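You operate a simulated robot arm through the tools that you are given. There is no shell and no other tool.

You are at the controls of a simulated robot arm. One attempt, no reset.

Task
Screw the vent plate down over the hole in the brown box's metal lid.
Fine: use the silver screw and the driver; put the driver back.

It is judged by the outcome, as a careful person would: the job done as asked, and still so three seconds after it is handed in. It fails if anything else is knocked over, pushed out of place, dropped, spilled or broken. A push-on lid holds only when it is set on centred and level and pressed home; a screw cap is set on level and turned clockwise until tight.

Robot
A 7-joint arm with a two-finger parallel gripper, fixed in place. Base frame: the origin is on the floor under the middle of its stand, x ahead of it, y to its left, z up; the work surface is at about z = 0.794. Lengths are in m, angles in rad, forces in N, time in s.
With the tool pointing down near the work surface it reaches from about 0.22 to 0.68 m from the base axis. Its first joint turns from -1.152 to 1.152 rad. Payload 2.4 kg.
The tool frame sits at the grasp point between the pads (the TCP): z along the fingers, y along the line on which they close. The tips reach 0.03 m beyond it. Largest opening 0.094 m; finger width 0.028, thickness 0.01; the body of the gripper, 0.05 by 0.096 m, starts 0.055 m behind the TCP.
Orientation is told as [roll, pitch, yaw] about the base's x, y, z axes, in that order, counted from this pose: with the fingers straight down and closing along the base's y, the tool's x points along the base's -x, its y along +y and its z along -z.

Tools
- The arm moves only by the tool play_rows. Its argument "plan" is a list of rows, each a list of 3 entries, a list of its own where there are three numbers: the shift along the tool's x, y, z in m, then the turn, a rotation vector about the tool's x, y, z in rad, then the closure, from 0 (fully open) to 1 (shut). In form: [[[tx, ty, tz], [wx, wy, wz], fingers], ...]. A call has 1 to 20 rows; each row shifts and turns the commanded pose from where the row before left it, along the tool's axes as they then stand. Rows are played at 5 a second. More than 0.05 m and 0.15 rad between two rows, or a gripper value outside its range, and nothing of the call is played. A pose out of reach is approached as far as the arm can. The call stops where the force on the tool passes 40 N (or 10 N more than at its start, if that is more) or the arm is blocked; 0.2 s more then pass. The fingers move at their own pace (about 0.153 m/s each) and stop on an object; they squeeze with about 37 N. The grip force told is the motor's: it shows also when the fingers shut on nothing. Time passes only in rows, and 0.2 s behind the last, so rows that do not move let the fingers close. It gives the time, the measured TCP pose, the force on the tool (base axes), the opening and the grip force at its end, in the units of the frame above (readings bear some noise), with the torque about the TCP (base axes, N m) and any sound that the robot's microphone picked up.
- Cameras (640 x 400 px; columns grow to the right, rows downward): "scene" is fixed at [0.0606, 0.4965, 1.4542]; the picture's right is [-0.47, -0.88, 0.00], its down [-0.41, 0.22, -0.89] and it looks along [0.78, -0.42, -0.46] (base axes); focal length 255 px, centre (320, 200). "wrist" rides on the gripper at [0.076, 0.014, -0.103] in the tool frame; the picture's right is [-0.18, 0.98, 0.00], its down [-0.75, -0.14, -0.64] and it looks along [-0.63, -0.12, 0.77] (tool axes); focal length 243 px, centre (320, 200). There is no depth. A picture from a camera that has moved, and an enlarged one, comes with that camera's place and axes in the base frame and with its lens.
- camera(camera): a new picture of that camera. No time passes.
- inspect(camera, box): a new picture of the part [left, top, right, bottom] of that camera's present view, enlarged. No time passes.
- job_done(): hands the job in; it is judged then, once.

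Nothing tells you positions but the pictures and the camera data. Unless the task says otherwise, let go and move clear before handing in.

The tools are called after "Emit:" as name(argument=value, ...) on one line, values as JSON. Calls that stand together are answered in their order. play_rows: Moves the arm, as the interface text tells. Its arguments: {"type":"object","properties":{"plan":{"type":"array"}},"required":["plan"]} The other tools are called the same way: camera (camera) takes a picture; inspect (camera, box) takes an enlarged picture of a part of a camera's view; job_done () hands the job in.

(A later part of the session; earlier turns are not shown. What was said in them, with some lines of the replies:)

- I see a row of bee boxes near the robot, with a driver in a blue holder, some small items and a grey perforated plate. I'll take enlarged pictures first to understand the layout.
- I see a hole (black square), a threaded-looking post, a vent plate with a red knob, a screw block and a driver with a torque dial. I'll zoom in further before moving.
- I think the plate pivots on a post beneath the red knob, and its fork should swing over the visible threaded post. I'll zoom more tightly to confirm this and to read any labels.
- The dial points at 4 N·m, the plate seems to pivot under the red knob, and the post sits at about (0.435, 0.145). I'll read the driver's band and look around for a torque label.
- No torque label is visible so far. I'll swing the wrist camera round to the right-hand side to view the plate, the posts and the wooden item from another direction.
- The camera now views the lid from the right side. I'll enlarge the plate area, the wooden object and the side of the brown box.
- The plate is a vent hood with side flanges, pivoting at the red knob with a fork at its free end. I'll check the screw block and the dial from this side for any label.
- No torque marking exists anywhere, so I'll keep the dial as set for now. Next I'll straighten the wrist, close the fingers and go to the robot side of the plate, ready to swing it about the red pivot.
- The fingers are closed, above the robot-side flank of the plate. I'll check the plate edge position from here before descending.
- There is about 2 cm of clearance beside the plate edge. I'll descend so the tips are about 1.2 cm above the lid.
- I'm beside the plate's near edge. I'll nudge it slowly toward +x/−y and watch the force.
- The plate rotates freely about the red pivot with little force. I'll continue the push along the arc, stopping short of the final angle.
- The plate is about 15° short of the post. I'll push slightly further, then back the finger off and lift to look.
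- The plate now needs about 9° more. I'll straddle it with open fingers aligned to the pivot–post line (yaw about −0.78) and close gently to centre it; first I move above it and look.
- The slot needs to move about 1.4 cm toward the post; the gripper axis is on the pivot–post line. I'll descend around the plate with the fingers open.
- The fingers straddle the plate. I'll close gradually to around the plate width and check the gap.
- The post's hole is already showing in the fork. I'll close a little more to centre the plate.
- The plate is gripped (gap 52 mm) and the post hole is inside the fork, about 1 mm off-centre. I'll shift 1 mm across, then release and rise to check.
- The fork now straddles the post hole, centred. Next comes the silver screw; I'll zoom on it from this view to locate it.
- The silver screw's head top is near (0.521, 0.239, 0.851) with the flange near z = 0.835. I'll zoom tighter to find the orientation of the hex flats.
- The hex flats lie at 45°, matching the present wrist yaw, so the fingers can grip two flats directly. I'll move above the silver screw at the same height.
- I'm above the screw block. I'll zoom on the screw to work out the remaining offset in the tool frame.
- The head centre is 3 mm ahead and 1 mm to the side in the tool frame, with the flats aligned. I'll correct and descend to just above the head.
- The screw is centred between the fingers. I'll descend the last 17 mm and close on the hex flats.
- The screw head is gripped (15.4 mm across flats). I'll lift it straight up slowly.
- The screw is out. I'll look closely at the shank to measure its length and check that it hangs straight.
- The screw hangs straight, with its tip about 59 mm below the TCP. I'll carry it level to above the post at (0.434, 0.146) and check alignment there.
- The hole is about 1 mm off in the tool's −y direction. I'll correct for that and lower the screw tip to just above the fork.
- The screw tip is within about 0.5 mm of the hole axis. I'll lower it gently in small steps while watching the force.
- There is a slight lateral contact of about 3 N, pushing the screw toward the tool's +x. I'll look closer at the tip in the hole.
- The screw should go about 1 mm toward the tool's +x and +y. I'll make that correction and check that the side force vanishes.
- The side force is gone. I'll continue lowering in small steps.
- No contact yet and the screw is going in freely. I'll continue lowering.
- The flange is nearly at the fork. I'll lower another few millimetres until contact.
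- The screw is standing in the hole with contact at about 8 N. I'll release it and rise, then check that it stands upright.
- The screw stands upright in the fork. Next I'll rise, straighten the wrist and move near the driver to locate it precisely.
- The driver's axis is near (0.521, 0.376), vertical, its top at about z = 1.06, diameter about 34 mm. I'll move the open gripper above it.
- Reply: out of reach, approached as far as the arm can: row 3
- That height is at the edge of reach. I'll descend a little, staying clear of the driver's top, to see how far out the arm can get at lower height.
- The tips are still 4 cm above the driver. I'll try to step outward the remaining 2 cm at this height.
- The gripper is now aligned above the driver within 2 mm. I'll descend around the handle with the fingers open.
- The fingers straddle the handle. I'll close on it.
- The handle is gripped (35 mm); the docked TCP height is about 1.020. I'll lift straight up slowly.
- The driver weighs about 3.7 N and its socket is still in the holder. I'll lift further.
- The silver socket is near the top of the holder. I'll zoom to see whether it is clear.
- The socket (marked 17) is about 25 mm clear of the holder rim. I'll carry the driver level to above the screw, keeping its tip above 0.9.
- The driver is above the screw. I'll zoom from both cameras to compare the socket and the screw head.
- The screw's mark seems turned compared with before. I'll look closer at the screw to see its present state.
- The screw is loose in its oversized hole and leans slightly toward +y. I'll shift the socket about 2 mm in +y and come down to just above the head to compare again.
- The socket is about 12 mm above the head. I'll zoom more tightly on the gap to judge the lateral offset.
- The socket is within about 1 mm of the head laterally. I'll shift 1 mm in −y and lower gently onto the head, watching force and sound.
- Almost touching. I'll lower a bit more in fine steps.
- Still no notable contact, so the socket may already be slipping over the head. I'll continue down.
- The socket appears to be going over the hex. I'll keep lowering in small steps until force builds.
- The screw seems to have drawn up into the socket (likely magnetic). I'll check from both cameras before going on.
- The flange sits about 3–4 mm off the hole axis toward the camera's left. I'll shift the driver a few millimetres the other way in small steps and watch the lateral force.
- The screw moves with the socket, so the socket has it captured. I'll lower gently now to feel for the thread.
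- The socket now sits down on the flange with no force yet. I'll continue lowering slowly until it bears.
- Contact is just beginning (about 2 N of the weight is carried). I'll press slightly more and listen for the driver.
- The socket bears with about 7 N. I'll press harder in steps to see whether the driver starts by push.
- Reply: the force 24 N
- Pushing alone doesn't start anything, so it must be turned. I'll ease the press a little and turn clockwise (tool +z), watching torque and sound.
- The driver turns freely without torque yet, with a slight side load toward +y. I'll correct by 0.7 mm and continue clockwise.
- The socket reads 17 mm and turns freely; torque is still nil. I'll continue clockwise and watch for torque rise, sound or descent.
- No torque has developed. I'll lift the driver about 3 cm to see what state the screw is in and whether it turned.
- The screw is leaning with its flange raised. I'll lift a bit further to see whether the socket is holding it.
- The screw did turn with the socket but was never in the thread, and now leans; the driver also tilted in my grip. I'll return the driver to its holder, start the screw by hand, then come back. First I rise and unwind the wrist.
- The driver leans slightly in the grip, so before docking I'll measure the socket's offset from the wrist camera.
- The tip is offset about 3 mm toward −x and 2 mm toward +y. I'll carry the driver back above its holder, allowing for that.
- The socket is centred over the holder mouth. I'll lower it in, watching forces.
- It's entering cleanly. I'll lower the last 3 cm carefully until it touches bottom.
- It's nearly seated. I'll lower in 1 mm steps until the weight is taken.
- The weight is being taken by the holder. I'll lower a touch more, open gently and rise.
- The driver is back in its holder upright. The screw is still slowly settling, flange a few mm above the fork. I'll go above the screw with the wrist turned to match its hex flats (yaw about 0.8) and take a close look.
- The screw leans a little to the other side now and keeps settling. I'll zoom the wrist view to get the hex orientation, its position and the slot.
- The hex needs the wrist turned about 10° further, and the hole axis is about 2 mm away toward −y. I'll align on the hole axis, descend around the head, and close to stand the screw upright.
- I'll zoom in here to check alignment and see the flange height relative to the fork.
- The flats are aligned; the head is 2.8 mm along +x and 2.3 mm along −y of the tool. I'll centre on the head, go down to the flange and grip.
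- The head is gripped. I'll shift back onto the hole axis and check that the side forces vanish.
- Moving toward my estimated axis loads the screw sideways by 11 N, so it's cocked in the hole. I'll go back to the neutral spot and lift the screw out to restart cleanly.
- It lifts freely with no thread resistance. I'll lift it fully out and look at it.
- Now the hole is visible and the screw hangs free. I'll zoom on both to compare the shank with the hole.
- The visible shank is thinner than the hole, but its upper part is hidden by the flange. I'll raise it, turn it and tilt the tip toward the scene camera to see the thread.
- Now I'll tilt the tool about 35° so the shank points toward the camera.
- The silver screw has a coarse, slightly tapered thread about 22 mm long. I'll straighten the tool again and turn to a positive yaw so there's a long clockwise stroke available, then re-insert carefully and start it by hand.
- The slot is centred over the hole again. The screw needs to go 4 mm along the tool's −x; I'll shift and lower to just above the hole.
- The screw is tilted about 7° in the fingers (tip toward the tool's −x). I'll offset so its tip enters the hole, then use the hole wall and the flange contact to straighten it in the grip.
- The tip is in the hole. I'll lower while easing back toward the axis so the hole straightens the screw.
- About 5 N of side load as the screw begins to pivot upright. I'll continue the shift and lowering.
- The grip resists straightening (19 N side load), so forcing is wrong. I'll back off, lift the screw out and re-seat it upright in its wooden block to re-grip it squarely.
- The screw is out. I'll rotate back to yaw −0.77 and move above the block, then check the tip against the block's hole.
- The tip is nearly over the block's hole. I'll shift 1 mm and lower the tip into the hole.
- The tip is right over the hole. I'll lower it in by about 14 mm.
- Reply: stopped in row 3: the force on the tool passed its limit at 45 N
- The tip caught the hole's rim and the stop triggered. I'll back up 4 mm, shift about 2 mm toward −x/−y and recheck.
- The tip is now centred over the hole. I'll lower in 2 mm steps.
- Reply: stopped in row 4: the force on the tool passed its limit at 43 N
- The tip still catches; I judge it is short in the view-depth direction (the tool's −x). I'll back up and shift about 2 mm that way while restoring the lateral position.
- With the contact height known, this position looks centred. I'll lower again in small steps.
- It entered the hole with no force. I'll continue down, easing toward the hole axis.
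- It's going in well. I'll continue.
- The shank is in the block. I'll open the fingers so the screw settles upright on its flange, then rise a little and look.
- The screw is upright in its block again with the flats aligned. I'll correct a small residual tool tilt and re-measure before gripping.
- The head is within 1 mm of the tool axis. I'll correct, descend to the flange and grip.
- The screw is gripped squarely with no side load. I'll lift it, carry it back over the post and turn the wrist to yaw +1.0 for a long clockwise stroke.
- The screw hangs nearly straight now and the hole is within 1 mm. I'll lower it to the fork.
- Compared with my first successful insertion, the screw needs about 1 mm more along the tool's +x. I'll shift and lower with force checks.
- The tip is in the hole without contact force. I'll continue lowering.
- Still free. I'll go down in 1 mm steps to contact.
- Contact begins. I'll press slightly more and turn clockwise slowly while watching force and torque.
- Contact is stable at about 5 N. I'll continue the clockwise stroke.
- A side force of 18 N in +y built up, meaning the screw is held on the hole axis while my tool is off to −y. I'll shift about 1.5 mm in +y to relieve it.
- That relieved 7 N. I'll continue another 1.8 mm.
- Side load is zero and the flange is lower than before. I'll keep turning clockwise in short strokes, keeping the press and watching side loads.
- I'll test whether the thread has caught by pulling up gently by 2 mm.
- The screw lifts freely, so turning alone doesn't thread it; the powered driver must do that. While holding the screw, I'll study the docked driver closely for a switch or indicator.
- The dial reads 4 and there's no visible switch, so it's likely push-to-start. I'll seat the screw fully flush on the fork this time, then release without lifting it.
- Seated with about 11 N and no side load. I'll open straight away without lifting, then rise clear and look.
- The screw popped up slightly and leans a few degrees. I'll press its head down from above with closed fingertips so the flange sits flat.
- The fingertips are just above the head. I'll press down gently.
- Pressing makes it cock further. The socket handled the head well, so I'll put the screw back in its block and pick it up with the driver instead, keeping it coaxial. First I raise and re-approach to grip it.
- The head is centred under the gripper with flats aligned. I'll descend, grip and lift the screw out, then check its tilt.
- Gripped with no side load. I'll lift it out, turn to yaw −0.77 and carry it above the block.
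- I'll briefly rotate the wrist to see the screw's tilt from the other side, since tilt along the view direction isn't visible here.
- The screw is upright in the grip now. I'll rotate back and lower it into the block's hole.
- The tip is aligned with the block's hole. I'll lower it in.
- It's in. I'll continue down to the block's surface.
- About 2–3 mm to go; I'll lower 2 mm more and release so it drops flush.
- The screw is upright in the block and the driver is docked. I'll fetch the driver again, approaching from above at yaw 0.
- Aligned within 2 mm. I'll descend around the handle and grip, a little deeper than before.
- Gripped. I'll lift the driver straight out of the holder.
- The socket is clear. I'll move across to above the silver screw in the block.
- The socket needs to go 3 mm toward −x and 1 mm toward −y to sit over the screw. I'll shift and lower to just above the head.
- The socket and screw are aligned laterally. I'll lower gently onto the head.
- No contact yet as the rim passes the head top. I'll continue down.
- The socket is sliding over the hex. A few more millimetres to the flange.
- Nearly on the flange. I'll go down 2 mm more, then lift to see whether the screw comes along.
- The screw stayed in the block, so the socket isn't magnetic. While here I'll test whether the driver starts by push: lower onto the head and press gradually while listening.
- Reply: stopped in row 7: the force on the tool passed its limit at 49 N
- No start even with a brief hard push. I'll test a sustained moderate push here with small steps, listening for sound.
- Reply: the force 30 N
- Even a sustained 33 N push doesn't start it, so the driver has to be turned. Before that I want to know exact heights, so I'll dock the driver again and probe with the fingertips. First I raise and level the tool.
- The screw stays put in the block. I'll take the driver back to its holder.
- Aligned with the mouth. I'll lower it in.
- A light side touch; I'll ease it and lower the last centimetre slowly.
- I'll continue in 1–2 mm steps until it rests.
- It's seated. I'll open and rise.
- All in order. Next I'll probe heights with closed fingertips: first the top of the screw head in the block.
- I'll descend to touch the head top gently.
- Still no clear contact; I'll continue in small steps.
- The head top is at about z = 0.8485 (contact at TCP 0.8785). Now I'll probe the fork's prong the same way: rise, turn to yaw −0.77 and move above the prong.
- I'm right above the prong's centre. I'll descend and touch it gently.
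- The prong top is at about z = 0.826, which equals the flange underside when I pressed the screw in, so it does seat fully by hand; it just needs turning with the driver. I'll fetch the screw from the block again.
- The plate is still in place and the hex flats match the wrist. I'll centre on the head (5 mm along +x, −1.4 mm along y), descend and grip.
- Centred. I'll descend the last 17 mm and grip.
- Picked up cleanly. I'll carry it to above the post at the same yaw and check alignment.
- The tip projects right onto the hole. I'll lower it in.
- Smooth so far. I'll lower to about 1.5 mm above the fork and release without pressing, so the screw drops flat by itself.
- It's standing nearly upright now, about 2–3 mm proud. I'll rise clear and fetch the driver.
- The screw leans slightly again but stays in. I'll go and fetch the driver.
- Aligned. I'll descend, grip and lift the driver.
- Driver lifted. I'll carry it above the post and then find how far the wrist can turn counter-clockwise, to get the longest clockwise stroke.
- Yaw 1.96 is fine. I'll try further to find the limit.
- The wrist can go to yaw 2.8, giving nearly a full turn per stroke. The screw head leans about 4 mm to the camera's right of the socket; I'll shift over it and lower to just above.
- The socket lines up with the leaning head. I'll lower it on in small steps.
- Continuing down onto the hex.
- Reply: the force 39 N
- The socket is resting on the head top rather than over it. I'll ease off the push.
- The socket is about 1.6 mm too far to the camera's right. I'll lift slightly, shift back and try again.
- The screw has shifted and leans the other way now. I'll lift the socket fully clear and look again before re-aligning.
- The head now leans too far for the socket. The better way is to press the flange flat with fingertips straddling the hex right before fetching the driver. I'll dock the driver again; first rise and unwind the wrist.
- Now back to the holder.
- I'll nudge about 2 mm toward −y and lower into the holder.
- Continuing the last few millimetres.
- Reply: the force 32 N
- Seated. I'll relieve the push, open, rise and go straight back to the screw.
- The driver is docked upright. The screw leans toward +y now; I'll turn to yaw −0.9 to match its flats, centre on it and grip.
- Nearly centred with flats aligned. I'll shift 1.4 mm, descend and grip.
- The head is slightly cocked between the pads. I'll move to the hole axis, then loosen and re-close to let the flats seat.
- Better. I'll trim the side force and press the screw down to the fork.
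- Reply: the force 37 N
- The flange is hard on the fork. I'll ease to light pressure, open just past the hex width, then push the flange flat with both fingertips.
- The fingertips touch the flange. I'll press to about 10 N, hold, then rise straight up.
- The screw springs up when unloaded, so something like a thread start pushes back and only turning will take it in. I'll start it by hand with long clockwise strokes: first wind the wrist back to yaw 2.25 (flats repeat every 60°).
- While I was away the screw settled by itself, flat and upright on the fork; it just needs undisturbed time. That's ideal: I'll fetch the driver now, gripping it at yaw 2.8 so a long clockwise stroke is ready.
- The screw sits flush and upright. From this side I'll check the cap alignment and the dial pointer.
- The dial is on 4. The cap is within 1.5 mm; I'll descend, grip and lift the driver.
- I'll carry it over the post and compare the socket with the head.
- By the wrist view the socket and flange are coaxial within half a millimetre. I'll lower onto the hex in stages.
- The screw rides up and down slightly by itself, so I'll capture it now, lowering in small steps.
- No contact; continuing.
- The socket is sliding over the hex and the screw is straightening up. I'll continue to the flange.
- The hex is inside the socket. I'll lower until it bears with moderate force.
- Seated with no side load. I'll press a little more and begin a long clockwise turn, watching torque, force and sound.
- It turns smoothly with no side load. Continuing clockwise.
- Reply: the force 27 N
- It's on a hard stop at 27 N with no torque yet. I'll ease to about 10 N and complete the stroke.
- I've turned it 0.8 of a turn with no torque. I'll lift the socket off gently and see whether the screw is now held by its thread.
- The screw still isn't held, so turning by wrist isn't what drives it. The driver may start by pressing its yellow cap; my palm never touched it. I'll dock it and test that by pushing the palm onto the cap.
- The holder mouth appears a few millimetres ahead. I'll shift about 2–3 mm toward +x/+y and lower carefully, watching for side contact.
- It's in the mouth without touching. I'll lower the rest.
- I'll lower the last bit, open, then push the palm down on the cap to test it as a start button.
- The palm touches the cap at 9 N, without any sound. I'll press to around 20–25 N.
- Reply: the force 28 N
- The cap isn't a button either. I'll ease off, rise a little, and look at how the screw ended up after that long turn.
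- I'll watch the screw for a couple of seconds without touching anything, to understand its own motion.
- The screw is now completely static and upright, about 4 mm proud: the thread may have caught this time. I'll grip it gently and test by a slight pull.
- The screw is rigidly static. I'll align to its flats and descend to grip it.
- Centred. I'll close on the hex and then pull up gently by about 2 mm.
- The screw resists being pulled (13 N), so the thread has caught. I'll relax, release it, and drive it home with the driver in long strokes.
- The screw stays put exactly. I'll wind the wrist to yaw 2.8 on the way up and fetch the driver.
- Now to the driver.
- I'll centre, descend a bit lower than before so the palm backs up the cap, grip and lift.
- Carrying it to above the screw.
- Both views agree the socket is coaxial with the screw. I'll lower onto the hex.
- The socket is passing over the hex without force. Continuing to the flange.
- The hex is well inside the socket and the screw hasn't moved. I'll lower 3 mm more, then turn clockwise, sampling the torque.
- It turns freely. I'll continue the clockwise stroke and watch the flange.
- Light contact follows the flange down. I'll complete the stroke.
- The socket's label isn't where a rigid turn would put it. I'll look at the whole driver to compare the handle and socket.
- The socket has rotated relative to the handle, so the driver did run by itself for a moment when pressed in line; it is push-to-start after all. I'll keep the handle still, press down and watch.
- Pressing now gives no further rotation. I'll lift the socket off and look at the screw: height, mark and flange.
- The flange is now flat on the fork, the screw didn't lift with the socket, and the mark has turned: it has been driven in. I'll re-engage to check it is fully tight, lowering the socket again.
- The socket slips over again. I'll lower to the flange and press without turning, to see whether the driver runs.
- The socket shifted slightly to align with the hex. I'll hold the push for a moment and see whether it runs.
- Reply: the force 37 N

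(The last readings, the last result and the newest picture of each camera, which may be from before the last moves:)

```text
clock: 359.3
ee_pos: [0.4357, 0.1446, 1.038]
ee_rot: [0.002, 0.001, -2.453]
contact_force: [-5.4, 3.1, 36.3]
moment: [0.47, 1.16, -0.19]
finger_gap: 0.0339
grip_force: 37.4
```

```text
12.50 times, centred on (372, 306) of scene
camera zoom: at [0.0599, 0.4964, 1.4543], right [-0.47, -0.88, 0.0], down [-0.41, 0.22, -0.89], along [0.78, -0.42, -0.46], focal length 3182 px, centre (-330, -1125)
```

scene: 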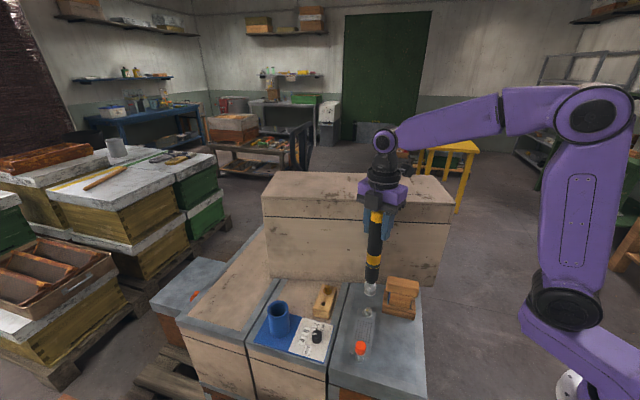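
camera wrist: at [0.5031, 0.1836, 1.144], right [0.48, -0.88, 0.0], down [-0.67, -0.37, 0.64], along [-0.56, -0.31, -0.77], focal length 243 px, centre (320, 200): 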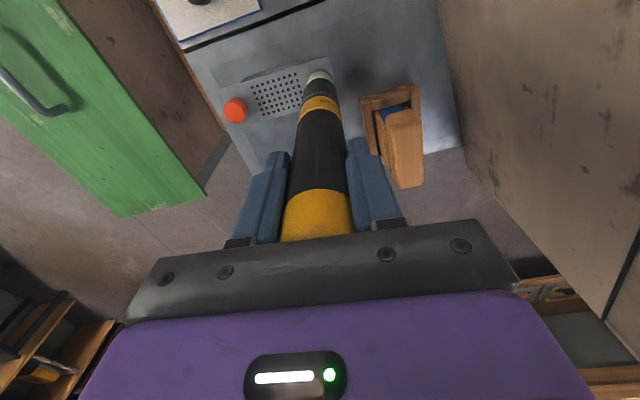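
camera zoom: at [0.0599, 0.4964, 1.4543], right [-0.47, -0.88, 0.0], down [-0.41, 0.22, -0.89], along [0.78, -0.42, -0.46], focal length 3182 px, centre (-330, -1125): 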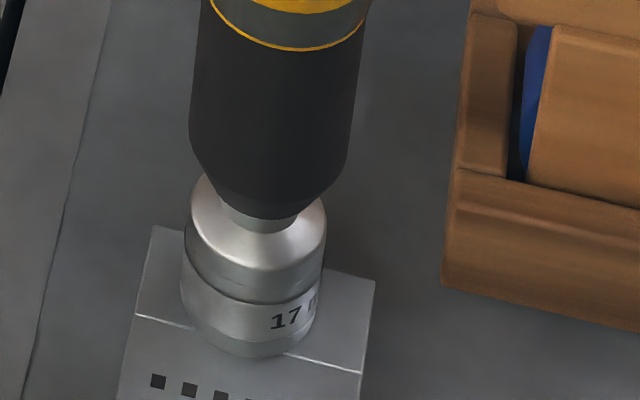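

The socket is creeping round while pressed. I'll sample its direction in short steps.

Emit:
play_rows(plan=[[[0, 0, 0], [0, 0, 0], 1]])

Emit:
inspect(camera="scene", box=[360, 290, 384, 322])

Emit:
play_rows(plan=[[[0, 0, 0], [0, 0, 0], 1]])

Emit:
inspect(camera="scene", box=[360, 290, 384, 322])

```text
clock: 359.7
ee_pos: [0.4365, 0.1455, 1.0389]
ee_rot: [0.003, 0.002, -2.452]
contact_force: [-4.7, 2.4, 38.3]
moment: [0.51, 1.05, -0.21]
finger_gap: 0.0338
grip_force: 36.6
```

```text
12.50 times, centred on (372, 306) of scene
camera zoom: at [0.0599, 0.4964, 1.4543], right [-0.47, -0.88, 0.0], down [-0.41, 0.22, -0.89], along [0.78, -0.42, -0.46], focal length 3182 px, centre (-330, -1125)
```

zoom: 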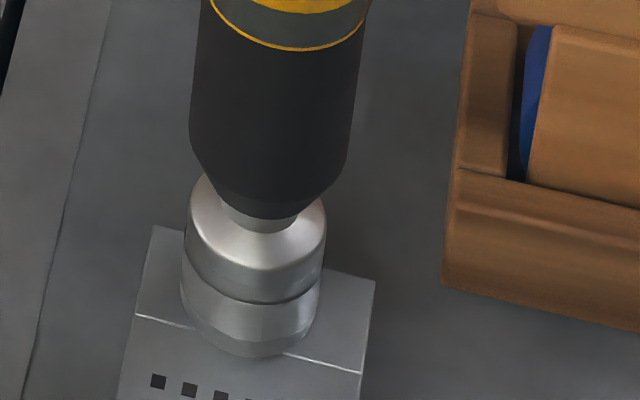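

```text
clock: 360.1
ee_pos: [0.4373, 0.1453, 1.0381]
ee_rot: [0.002, 0.002, -2.453]
contact_force: [-2.7, 2.8, 36.5]
moment: [0.55, 0.91, -0.22]
finger_gap: 0.0336
grip_force: 37.5
```

```text
12.50 times, centred on (372, 306) of scene
camera zoom: at [0.0599, 0.4964, 1.4543], right [-0.47, -0.88, 0.0], down [-0.41, 0.22, -0.89], along [0.78, -0.42, -0.46], focal length 3182 px, centre (-330, -1125)
```

zoom: 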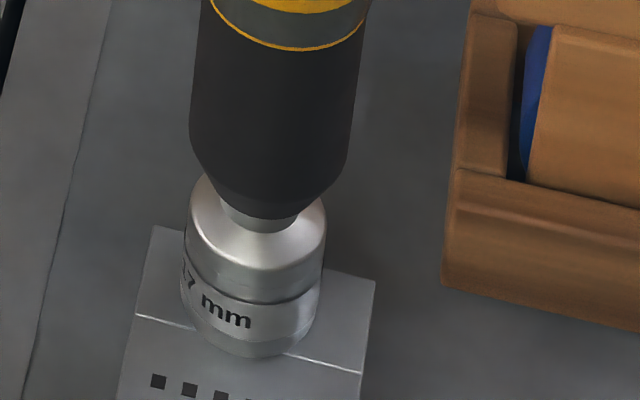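

The driver is running while pressed hard. I need to know what it's doing to the screw, so I'll stop by lifting off and look.

Emit:
play_rows(plan=[[[0, 0, -0.003], [0, 0, 0], 1], [[0, 0, -0.006], [0, 0, 0], 1], [[0, 0, -0.01], [0, 0, 0], 1], [[0, 0, -0.01], [0, 0, 0], 1], [[0, 0, -0.01], [0, 0, 0], 1], [[0, 0, 0], [0, 0, 0], 1]])

Emit:
inspect(camera="scene", box=[360, 290, 384, 322])

```text
clock: 361.5
ee_pos: [0.436, 0.1454, 1.0759]
ee_rot: [0.0, 0.0, -2.455]
contact_force: [0.6, -0.1, -5.1]
moment: [0.04, 0.01, 0.0]
finger_gap: 0.0335
grip_force: 37.1
```

```text
12.50 times, centred on (372, 306) of scene
camera zoom: at [0.0606, 0.4965, 1.4542], right [-0.47, -0.88, 0.0], down [-0.41, 0.22, -0.89], along [0.78, -0.42, -0.46], focal length 3182 px, centre (-330, -1125)
```

zoom: 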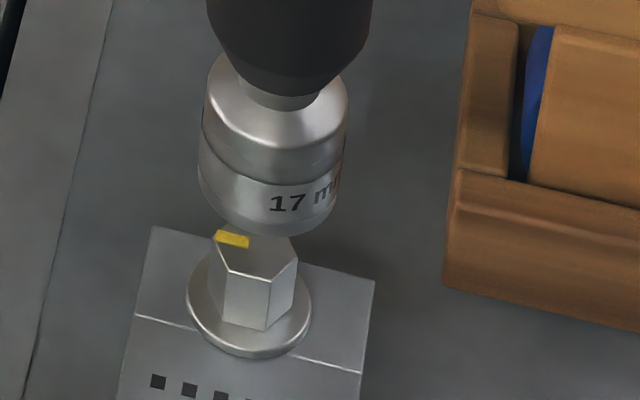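

The flange is still flat and the mark has turned. I'll hold off for a few seconds and see whether the screw is static (held) or drifting (loose).

Emit:
play_rows(plan=[[[0, 0, -0.02], [0, 0, 0], 1], [[0, 0, -0.02], [0, 0, 0], 1], [[0, 0, 0], [0, 0, 0], 1], [[0, 0, 0], [0, 0, 0], 1], [[0, 0, 0], [0, 0, 0], 1]])

Emit:
inspect(camera="scene", box=[360, 298, 382, 320])

Emit:
play_rows(plan=[[[0, 0, 0], [0, 0, 0], 1], [[0, 0, 0], [0, 0, 0], 1], [[0, 0, 0], [0, 0, 0], 1], [[0, 0, 0], [0, 0, 0], 1], [[0, 0, 0], [0, 0, 0], 1], [[0, 0, 0], [0, 0, 0], 1], [[0, 0, 0], [0, 0, 0], 1], [[0, 0, 0], [0, 0, 0], 1], [[0, 0, 0], [0, 0, 0], 1], [[0, 0, 0], [0, 0, 0], 1], [[0, 0, 0], [0, 0, 0], 1], [[0, 0, 0], [0, 0, 0], 1]])

Emit:
inspect(camera="scene", box=[360, 298, 382, 320])

Emit:
inspect(camera="scene", box=[330, 200, 410, 320])

```text
clock: 362.7
ee_pos: [0.4355, 0.1456, 1.1158]
ee_rot: [0.002, 0.001, -2.455]
contact_force: [-0.4, 0.5, -4.1]
moment: [0.03, -0.01, 0.02]
finger_gap: 0.0338
grip_force: 37.1
```

```text
16.00 times, centred on (371, 309) of scene
camera zoom: at [0.0606, 0.4965, 1.4542], right [-0.47, -0.88, 0.0], down [-0.41, 0.22, -0.89], along [0.78, -0.42, -0.46], focal length 4074 px, centre (-496, -1544)
```

zoom: 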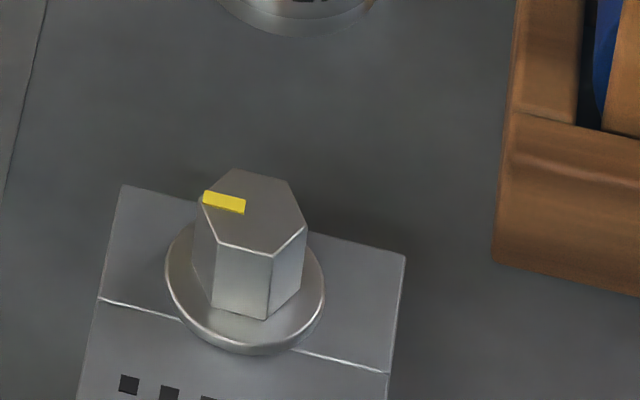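

```text
clock: 365.3
ee_pos: [0.4364, 0.1447, 1.1165]
ee_rot: [-0.001, -0.001, -2.455]
contact_force: [0.0, -0.3, -2.5]
moment: [0.05, 0.02, 0.01]
finger_gap: 0.0339
grip_force: 37.3
```

```text
16.00 times, centred on (371, 309) of scene
camera zoom: at [0.0606, 0.4965, 1.4542], right [-0.47, -0.88, 0.0], down [-0.41, 0.22, -0.89], along [0.78, -0.42, -0.46], focal length 4074 px, centre (-496, -1544)
```

zoom: 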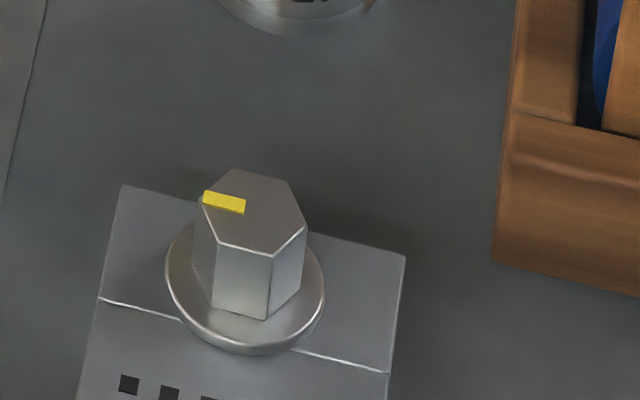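

```text
3.33 times, centred on (370, 260) of scene
camera zoom: at [0.0606, 0.4965, 1.4542], right [-0.47, -0.88, 0.0], down [-0.41, 0.22, -0.89], along [0.78, -0.42, -0.46], focal length 849 px, centre (153, 0)
```

zoom: 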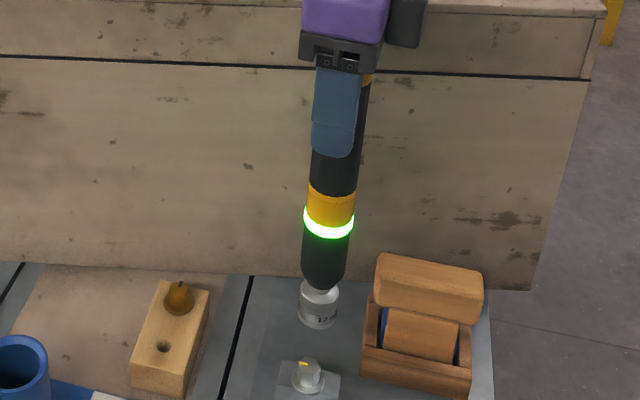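

The ring on the driver now glows green, its tightened signal, and the screw is static with its flange flat on the fork. Now I'll put the driver back: carry it over the holder.

Emit:
play_rows(plan=[[[0, 0, -0.013], [0, 0, 0], 1], [[0.02, -0.0112, 0], [0, 0, 0], 1], [[0.032, -0.018, 0], [0, 0, 0], 1], [[0.032, -0.018, 0], [0, 0, 0], 1], [[0.032, -0.018, 0], [0, 0, 0], 1], [[0.032, -0.018, 0], [0, 0, 0], 1], [[0.032, -0.018, 0], [0, 0, 0], 1], [[0.022, -0.012, 0], [0, 0, 0], 1], [[0.0138, -0.0077, 0], [0, 0, 0], 1], [[0, 0, 0], [0, 0, 0], 1], [[0, 0, 0], [0, 0, 0], 1]])

Emit:
inspect(camera="scene", box=[262, 270, 302, 330])

Emit:
inspect(camera="wrist", box=[290, 30, 350, 110])

Emit:
inspect(camera="scene", box=[350, 290, 410, 370])

```text
clock: 367.7
ee_pos: [0.5265, 0.3738, 1.129]
ee_rot: [-0.001, -0.001, -2.453]
contact_force: [-0.1, -0.4, -3.9]
moment: [0.01, 0.02, 0.02]
finger_gap: 0.0338
grip_force: 36.8
```

```text
6.67 times, centred on (282, 300) of scene
camera zoom: at [0.0606, 0.4965, 1.4542], right [-0.47, -0.88, 0.0], down [-0.41, 0.22, -0.89], along [0.78, -0.42, -0.46], focal length 1697 px, centre (573, -467)
```

zoom: 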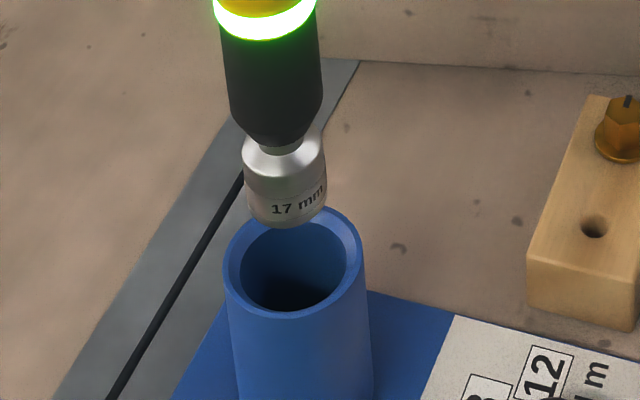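

```text
5.00 times, centred on (320, 70) of wrist
camera zoom: at [0.5937, 0.4132, 1.2318], right [0.48, -0.88, 0.0], down [-0.67, -0.37, 0.64], along [-0.56, -0.31, -0.77], focal length 1213 px, centre (320, 850)
```

zoom: 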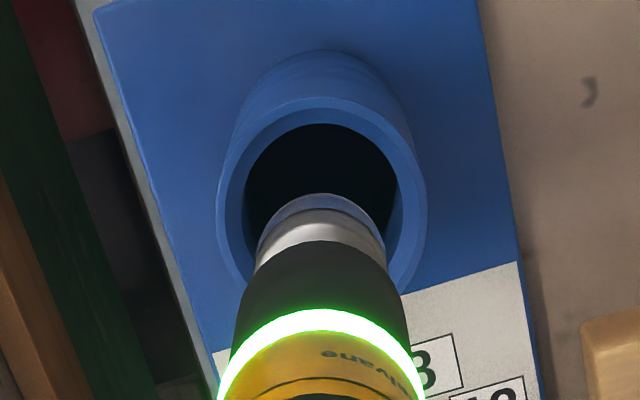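

```text
5.00 times, centred on (380, 330) of scene
camera zoom: at [0.0606, 0.4965, 1.4542], right [-0.47, -0.88, 0.0], down [-0.41, 0.22, -0.89], along [0.78, -0.42, -0.46], focal length 1273 px, centre (20, -450)
```

zoom: 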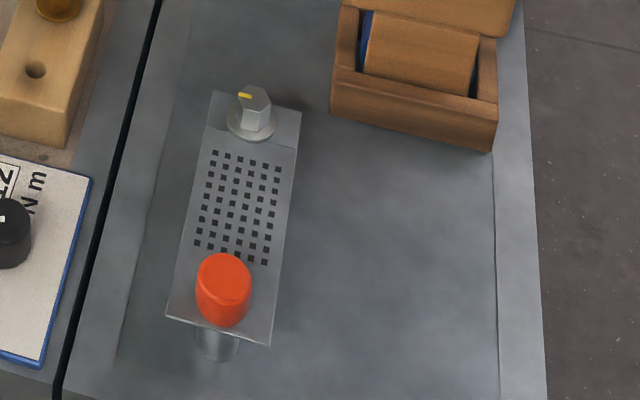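

The ring stays green and the plate is held in line. I'll shift 2 mm toward the mouth's centre and lower the driver into its holder.

Emit:
play_rows(plan=[[[0.002, 0.0, 0.01], [0, 0, 0], 1], [[0, 0, 0.012], [0, 0, 0], 1], [[0, 0, 0.012], [0, 0, 0], 1], [[0, 0, 0.006], [0, 0, 0], 1], [[0, 0, 0], [0, 0, 0], 1]])

Emit:
inspect(camera="scene", box=[262, 270, 302, 330])

```text
clock: 368.9
ee_pos: [0.5267, 0.3772, 1.088]
ee_rot: [0.002, 0.0, -2.454]
contact_force: [-0.8, 0.7, -3.7]
moment: [0.01, 0.02, 0.04]
finger_gap: 0.0338
grip_force: 36.9
```

```text
6.67 times, centred on (282, 300) of scene
camera zoom: at [0.0607, 0.4965, 1.4542], right [-0.47, -0.88, 0.0], down [-0.41, 0.22, -0.89], along [0.78, -0.42, -0.46], focal length 1697 px, centre (573, -467)
```

zoom: 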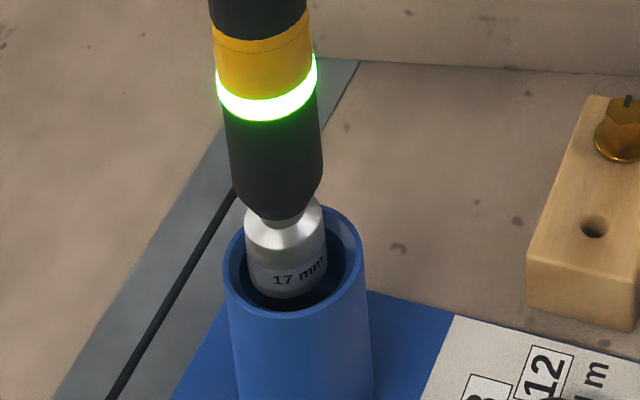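

It's in the mouth. I'll continue down with a 1 mm trim.

Emit:
play_rows(plan=[[[-0.001, 0.0004, 0.02], [0, 0, 0], 1], [[0, 0, 0.02], [0, 0, 0], 1], [[0, 0, 0.015], [0, 0, 0], 1], [[0, 0, 0.008], [0, 0, 0], 1], [[0, 0, 0], [0, 0, 0], 1]])

Emit:
play_rows(plan=[[[0, 0, 0.004], [0, 0, 0], 1], [[0, 0, 0.003], [0, 0, 0], 1], [[0, 0, 0], [0, 0, 0], 1]])

Emit:
play_rows(plan=[[[0, 0, 0.003], [0, 0, 0], 1], [[0, 0, 0.002], [0, 0, 0], 1], [[0, 0, 0], [0, 0, 0], 1]])

```text
clock: 370.1
ee_pos: [0.5268, 0.3757, 1.0255]
ee_rot: [-0.002, 0.001, -2.453]
contact_force: [-0.5, 0.5, -3.2]
moment: [-0.03, 0.01, -0.04]
finger_gap: 0.0338
grip_force: 36.9
```

```text
clock: 370.9
ee_pos: [0.527, 0.3755, 1.0196]
ee_rot: [0.0, 0.001, -2.454]
contact_force: [-0.2, 0.5, -4.1]
moment: [-0.03, -0.02, -0.01]
finger_gap: 0.0335
grip_force: 37.3
```

```text
clock: 371.7
ee_pos: [0.5268, 0.3756, 1.0141]
ee_rot: [-0.001, -0.001, -2.455]
contact_force: [0.1, 0.6, -3.9]
moment: [-0.01, 0.0, 0.0]
finger_gap: 0.0337
grip_force: 37.2
```

Nearly at the bottom; continuing in small steps until it rests.

Emit:
play_rows(plan=[[[0, 0, 0.0015], [0, 0, 0], 1], [[0, 0, 0.0015], [0, 0, 0], 1], [[0, 0, 0], [0, 0, 0], 1]])

Emit:
play_rows(plan=[[[0, 0, 0.001], [0, 0, 0], 1], [[0, 0, 0.001], [0, 0, 0], 1], [[0, 0, 0], [0, 0, 0], 1]])

```text
clock: 372.5
ee_pos: [0.5275, 0.3756, 1.0109]
ee_rot: [0.001, 0.001, -2.454]
contact_force: [-0.4, -0.6, -4.0]
moment: [0.01, 0.02, 0.0]
finger_gap: 0.0337
grip_force: 37.0
```

```text
clock: 373.3
ee_pos: [0.5274, 0.3749, 1.0112]
ee_rot: [0.0, 0.001, -2.454]
contact_force: [-4.0, -2.5, 15.3]
moment: [-0.39, 0.84, 0.01]
finger_gap: 0.0337
grip_force: 36.6
```

It's resting on the bottom. I'll ease off, open the fingers fully and rise straight up.

Emit:
play_rows(plan=[[[0, 0, -0.002], [0, 0, 0], 1], [[0, 0, 0], [0, 0, 0], 0.6], [[0, 0, 0], [0, 0, 0], 0.4], [[0, 0, 0], [0, 0, 0], 0.2], [[0, 0, 0], [0, 0, 0], 0], [[0, 0, -0.03], [0, 0, 0], 0], [[0, 0, -0.045], [0, 0, 0], 0], [[0, 0, -0.045], [0, 0, 0], 0], [[0, 0, 0], [0, 0, 0], 0]])

Emit:
inspect(camera="scene", box=[250, 230, 400, 350])

Emit:
inspect(camera="scene", box=[360, 298, 382, 320])

Emit:
camera(camera="scene")

```text
clock: 375.3
ee_pos: [0.5261, 0.3761, 1.132]
ee_rot: [-0.001, -0.001, -2.453]
contact_force: [-0.7, 0.0, 0.2]
moment: [0.02, 0.0, -0.03]
finger_gap: 0.0939
grip_force: 0.0
```

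```text
3.33 times, centred on (325, 290) of scene
camera zoom: at [0.0606, 0.4965, 1.4542], right [-0.47, -0.88, 0.0], down [-0.41, 0.22, -0.89], along [0.78, -0.42, -0.46], focal length 849 px, centre (303, -100)
```

zoom: 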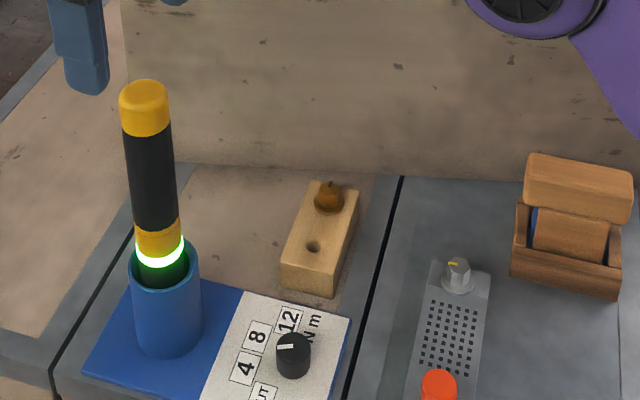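

```text
16.00 times, centred on (371, 309) of scene
camera zoom: at [0.0606, 0.4965, 1.4542], right [-0.47, -0.88, 0.0], down [-0.41, 0.22, -0.89], along [0.78, -0.42, -0.46], focal length 4074 px, centre (-496, -1544)
```

zoom: 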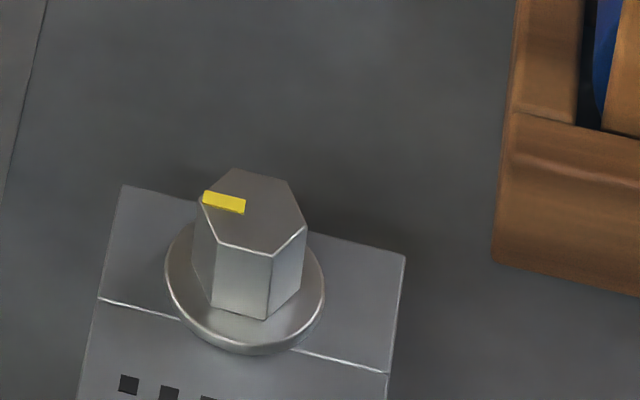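

```text
taken
```

scene: 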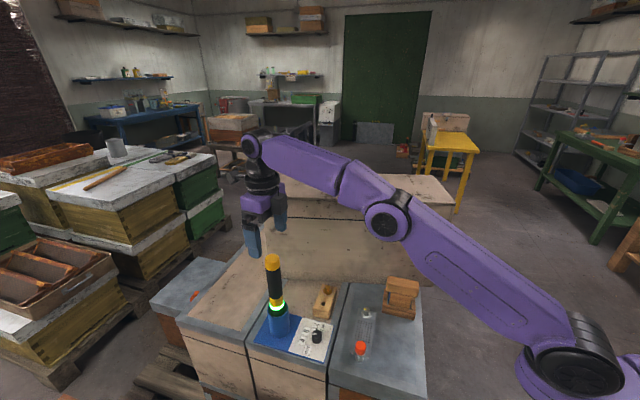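

The driver is back upright in its holder with its ring green, the screw is flat and static, and nothing else has moved. I'll move the arm clear and take a last look.

Emit:
play_rows(plan=[[[-0.035, 0.0035, 0], [0, 0, 0], 0], [[-0.035, 0.0035, 0], [0, 0, 0], 0], [[-0.035, 0.0035, -0.02], [0, 0, 0], 0], [[-0.035, 0.0035, -0.03], [0, 0, 0], 0], [[0, 0, -0.04], [0, 0, 0], 0], [[0, 0, -0.04], [0, 0, 0], 0], [[0, 0, 0], [0, 0, 0], 0], [[0, 0, 0], [0, 0, 0], 0]])

Emit:
inspect(camera="scene", box=[240, 240, 440, 400])

Emit:
inspect(camera="scene", box=[350, 295, 405, 365])

Emit:
inspect(camera="scene", box=[255, 245, 300, 345])

```text
clock: 377.1
ee_pos: [0.4273, 0.2769, 1.2626]
ee_rot: [-0.001, -0.001, -2.454]
contact_force: [0.1, 0.3, 0.6]
moment: [0.01, 0.04, 0.0]
finger_gap: 0.0939
grip_force: 0.1
```

```text
2.50 times, centred on (340, 320) of scene
camera zoom: at [0.0606, 0.4965, 1.4542], right [-0.47, -0.88, 0.0], down [-0.41, 0.22, -0.89], along [0.78, -0.42, -0.46], focal length 636 px, centre (270, -100)
```

zoom: 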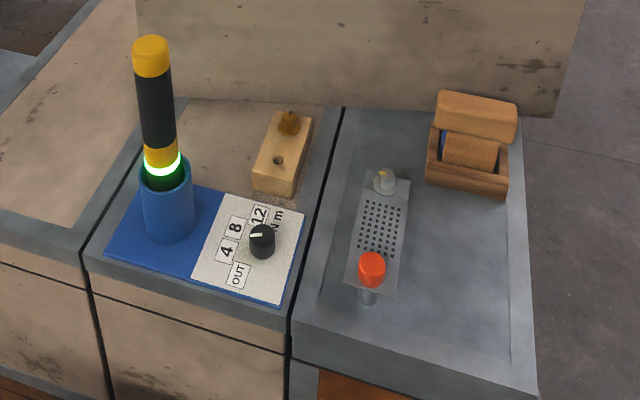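

```text
5.71 times, centred on (378, 330) of scene
camera zoom: at [0.0606, 0.4965, 1.4542], right [-0.47, -0.88, 0.0], down [-0.41, 0.22, -0.89], along [0.78, -0.42, -0.46], focal length 1455 px, centre (-9, -543)
```

zoom: 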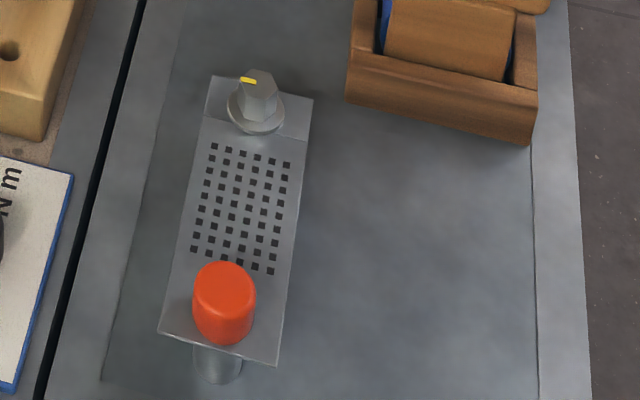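

```text
4.00 times, centred on (278, 295) of scene
camera zoom: at [0.0606, 0.4965, 1.4542], right [-0.47, -0.88, 0.0], down [-0.41, 0.22, -0.89], along [0.78, -0.42, -0.46], focal length 1018 px, centre (490, -180)
```

zoom: 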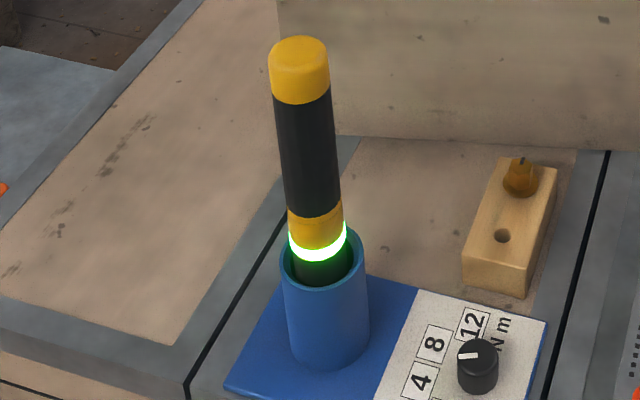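

The vent plate covers the hole, the silver screw is flat on its fork with the driver's tightened light green, and the driver stands in its holder. The block, the brass screw, the dial and the wooden item are all where they were. I'm handing in the job.

Emit:
job_done()

```text
The job is handed in.
```

The vent plate is swung over the hole in the metal lid and held down by the silver screw. The driver is back in its holder. I have handed the job in, but I don't know how it was judged.

- **Screw:** its flange sits flat on the plate's fork, and it stayed put from when I lifted the driver off until I handed in. Partway through, it resisted a pull of about 13 N, so the thread has caught. I did not pull-test it again after the final tightening.
- **Tightness:** the ring on the driver turned green after I pressed it firmly on the screw head. I took that as its torque-reached signal, but nothing in the scene confirms what green means.
- **Torque setting:** I found no required torque marked anywhere, so I left the dial at 4 N m, where it was.
- **Getting there:** it took several tries. The screw went in and out of its wooden block and the hole a few times before the thread caught.
- **Surroundings:** in the final pictures nothing is knocked over or out of place, including the wooden block, the brass screw, the dial and the wooden item on the lid.
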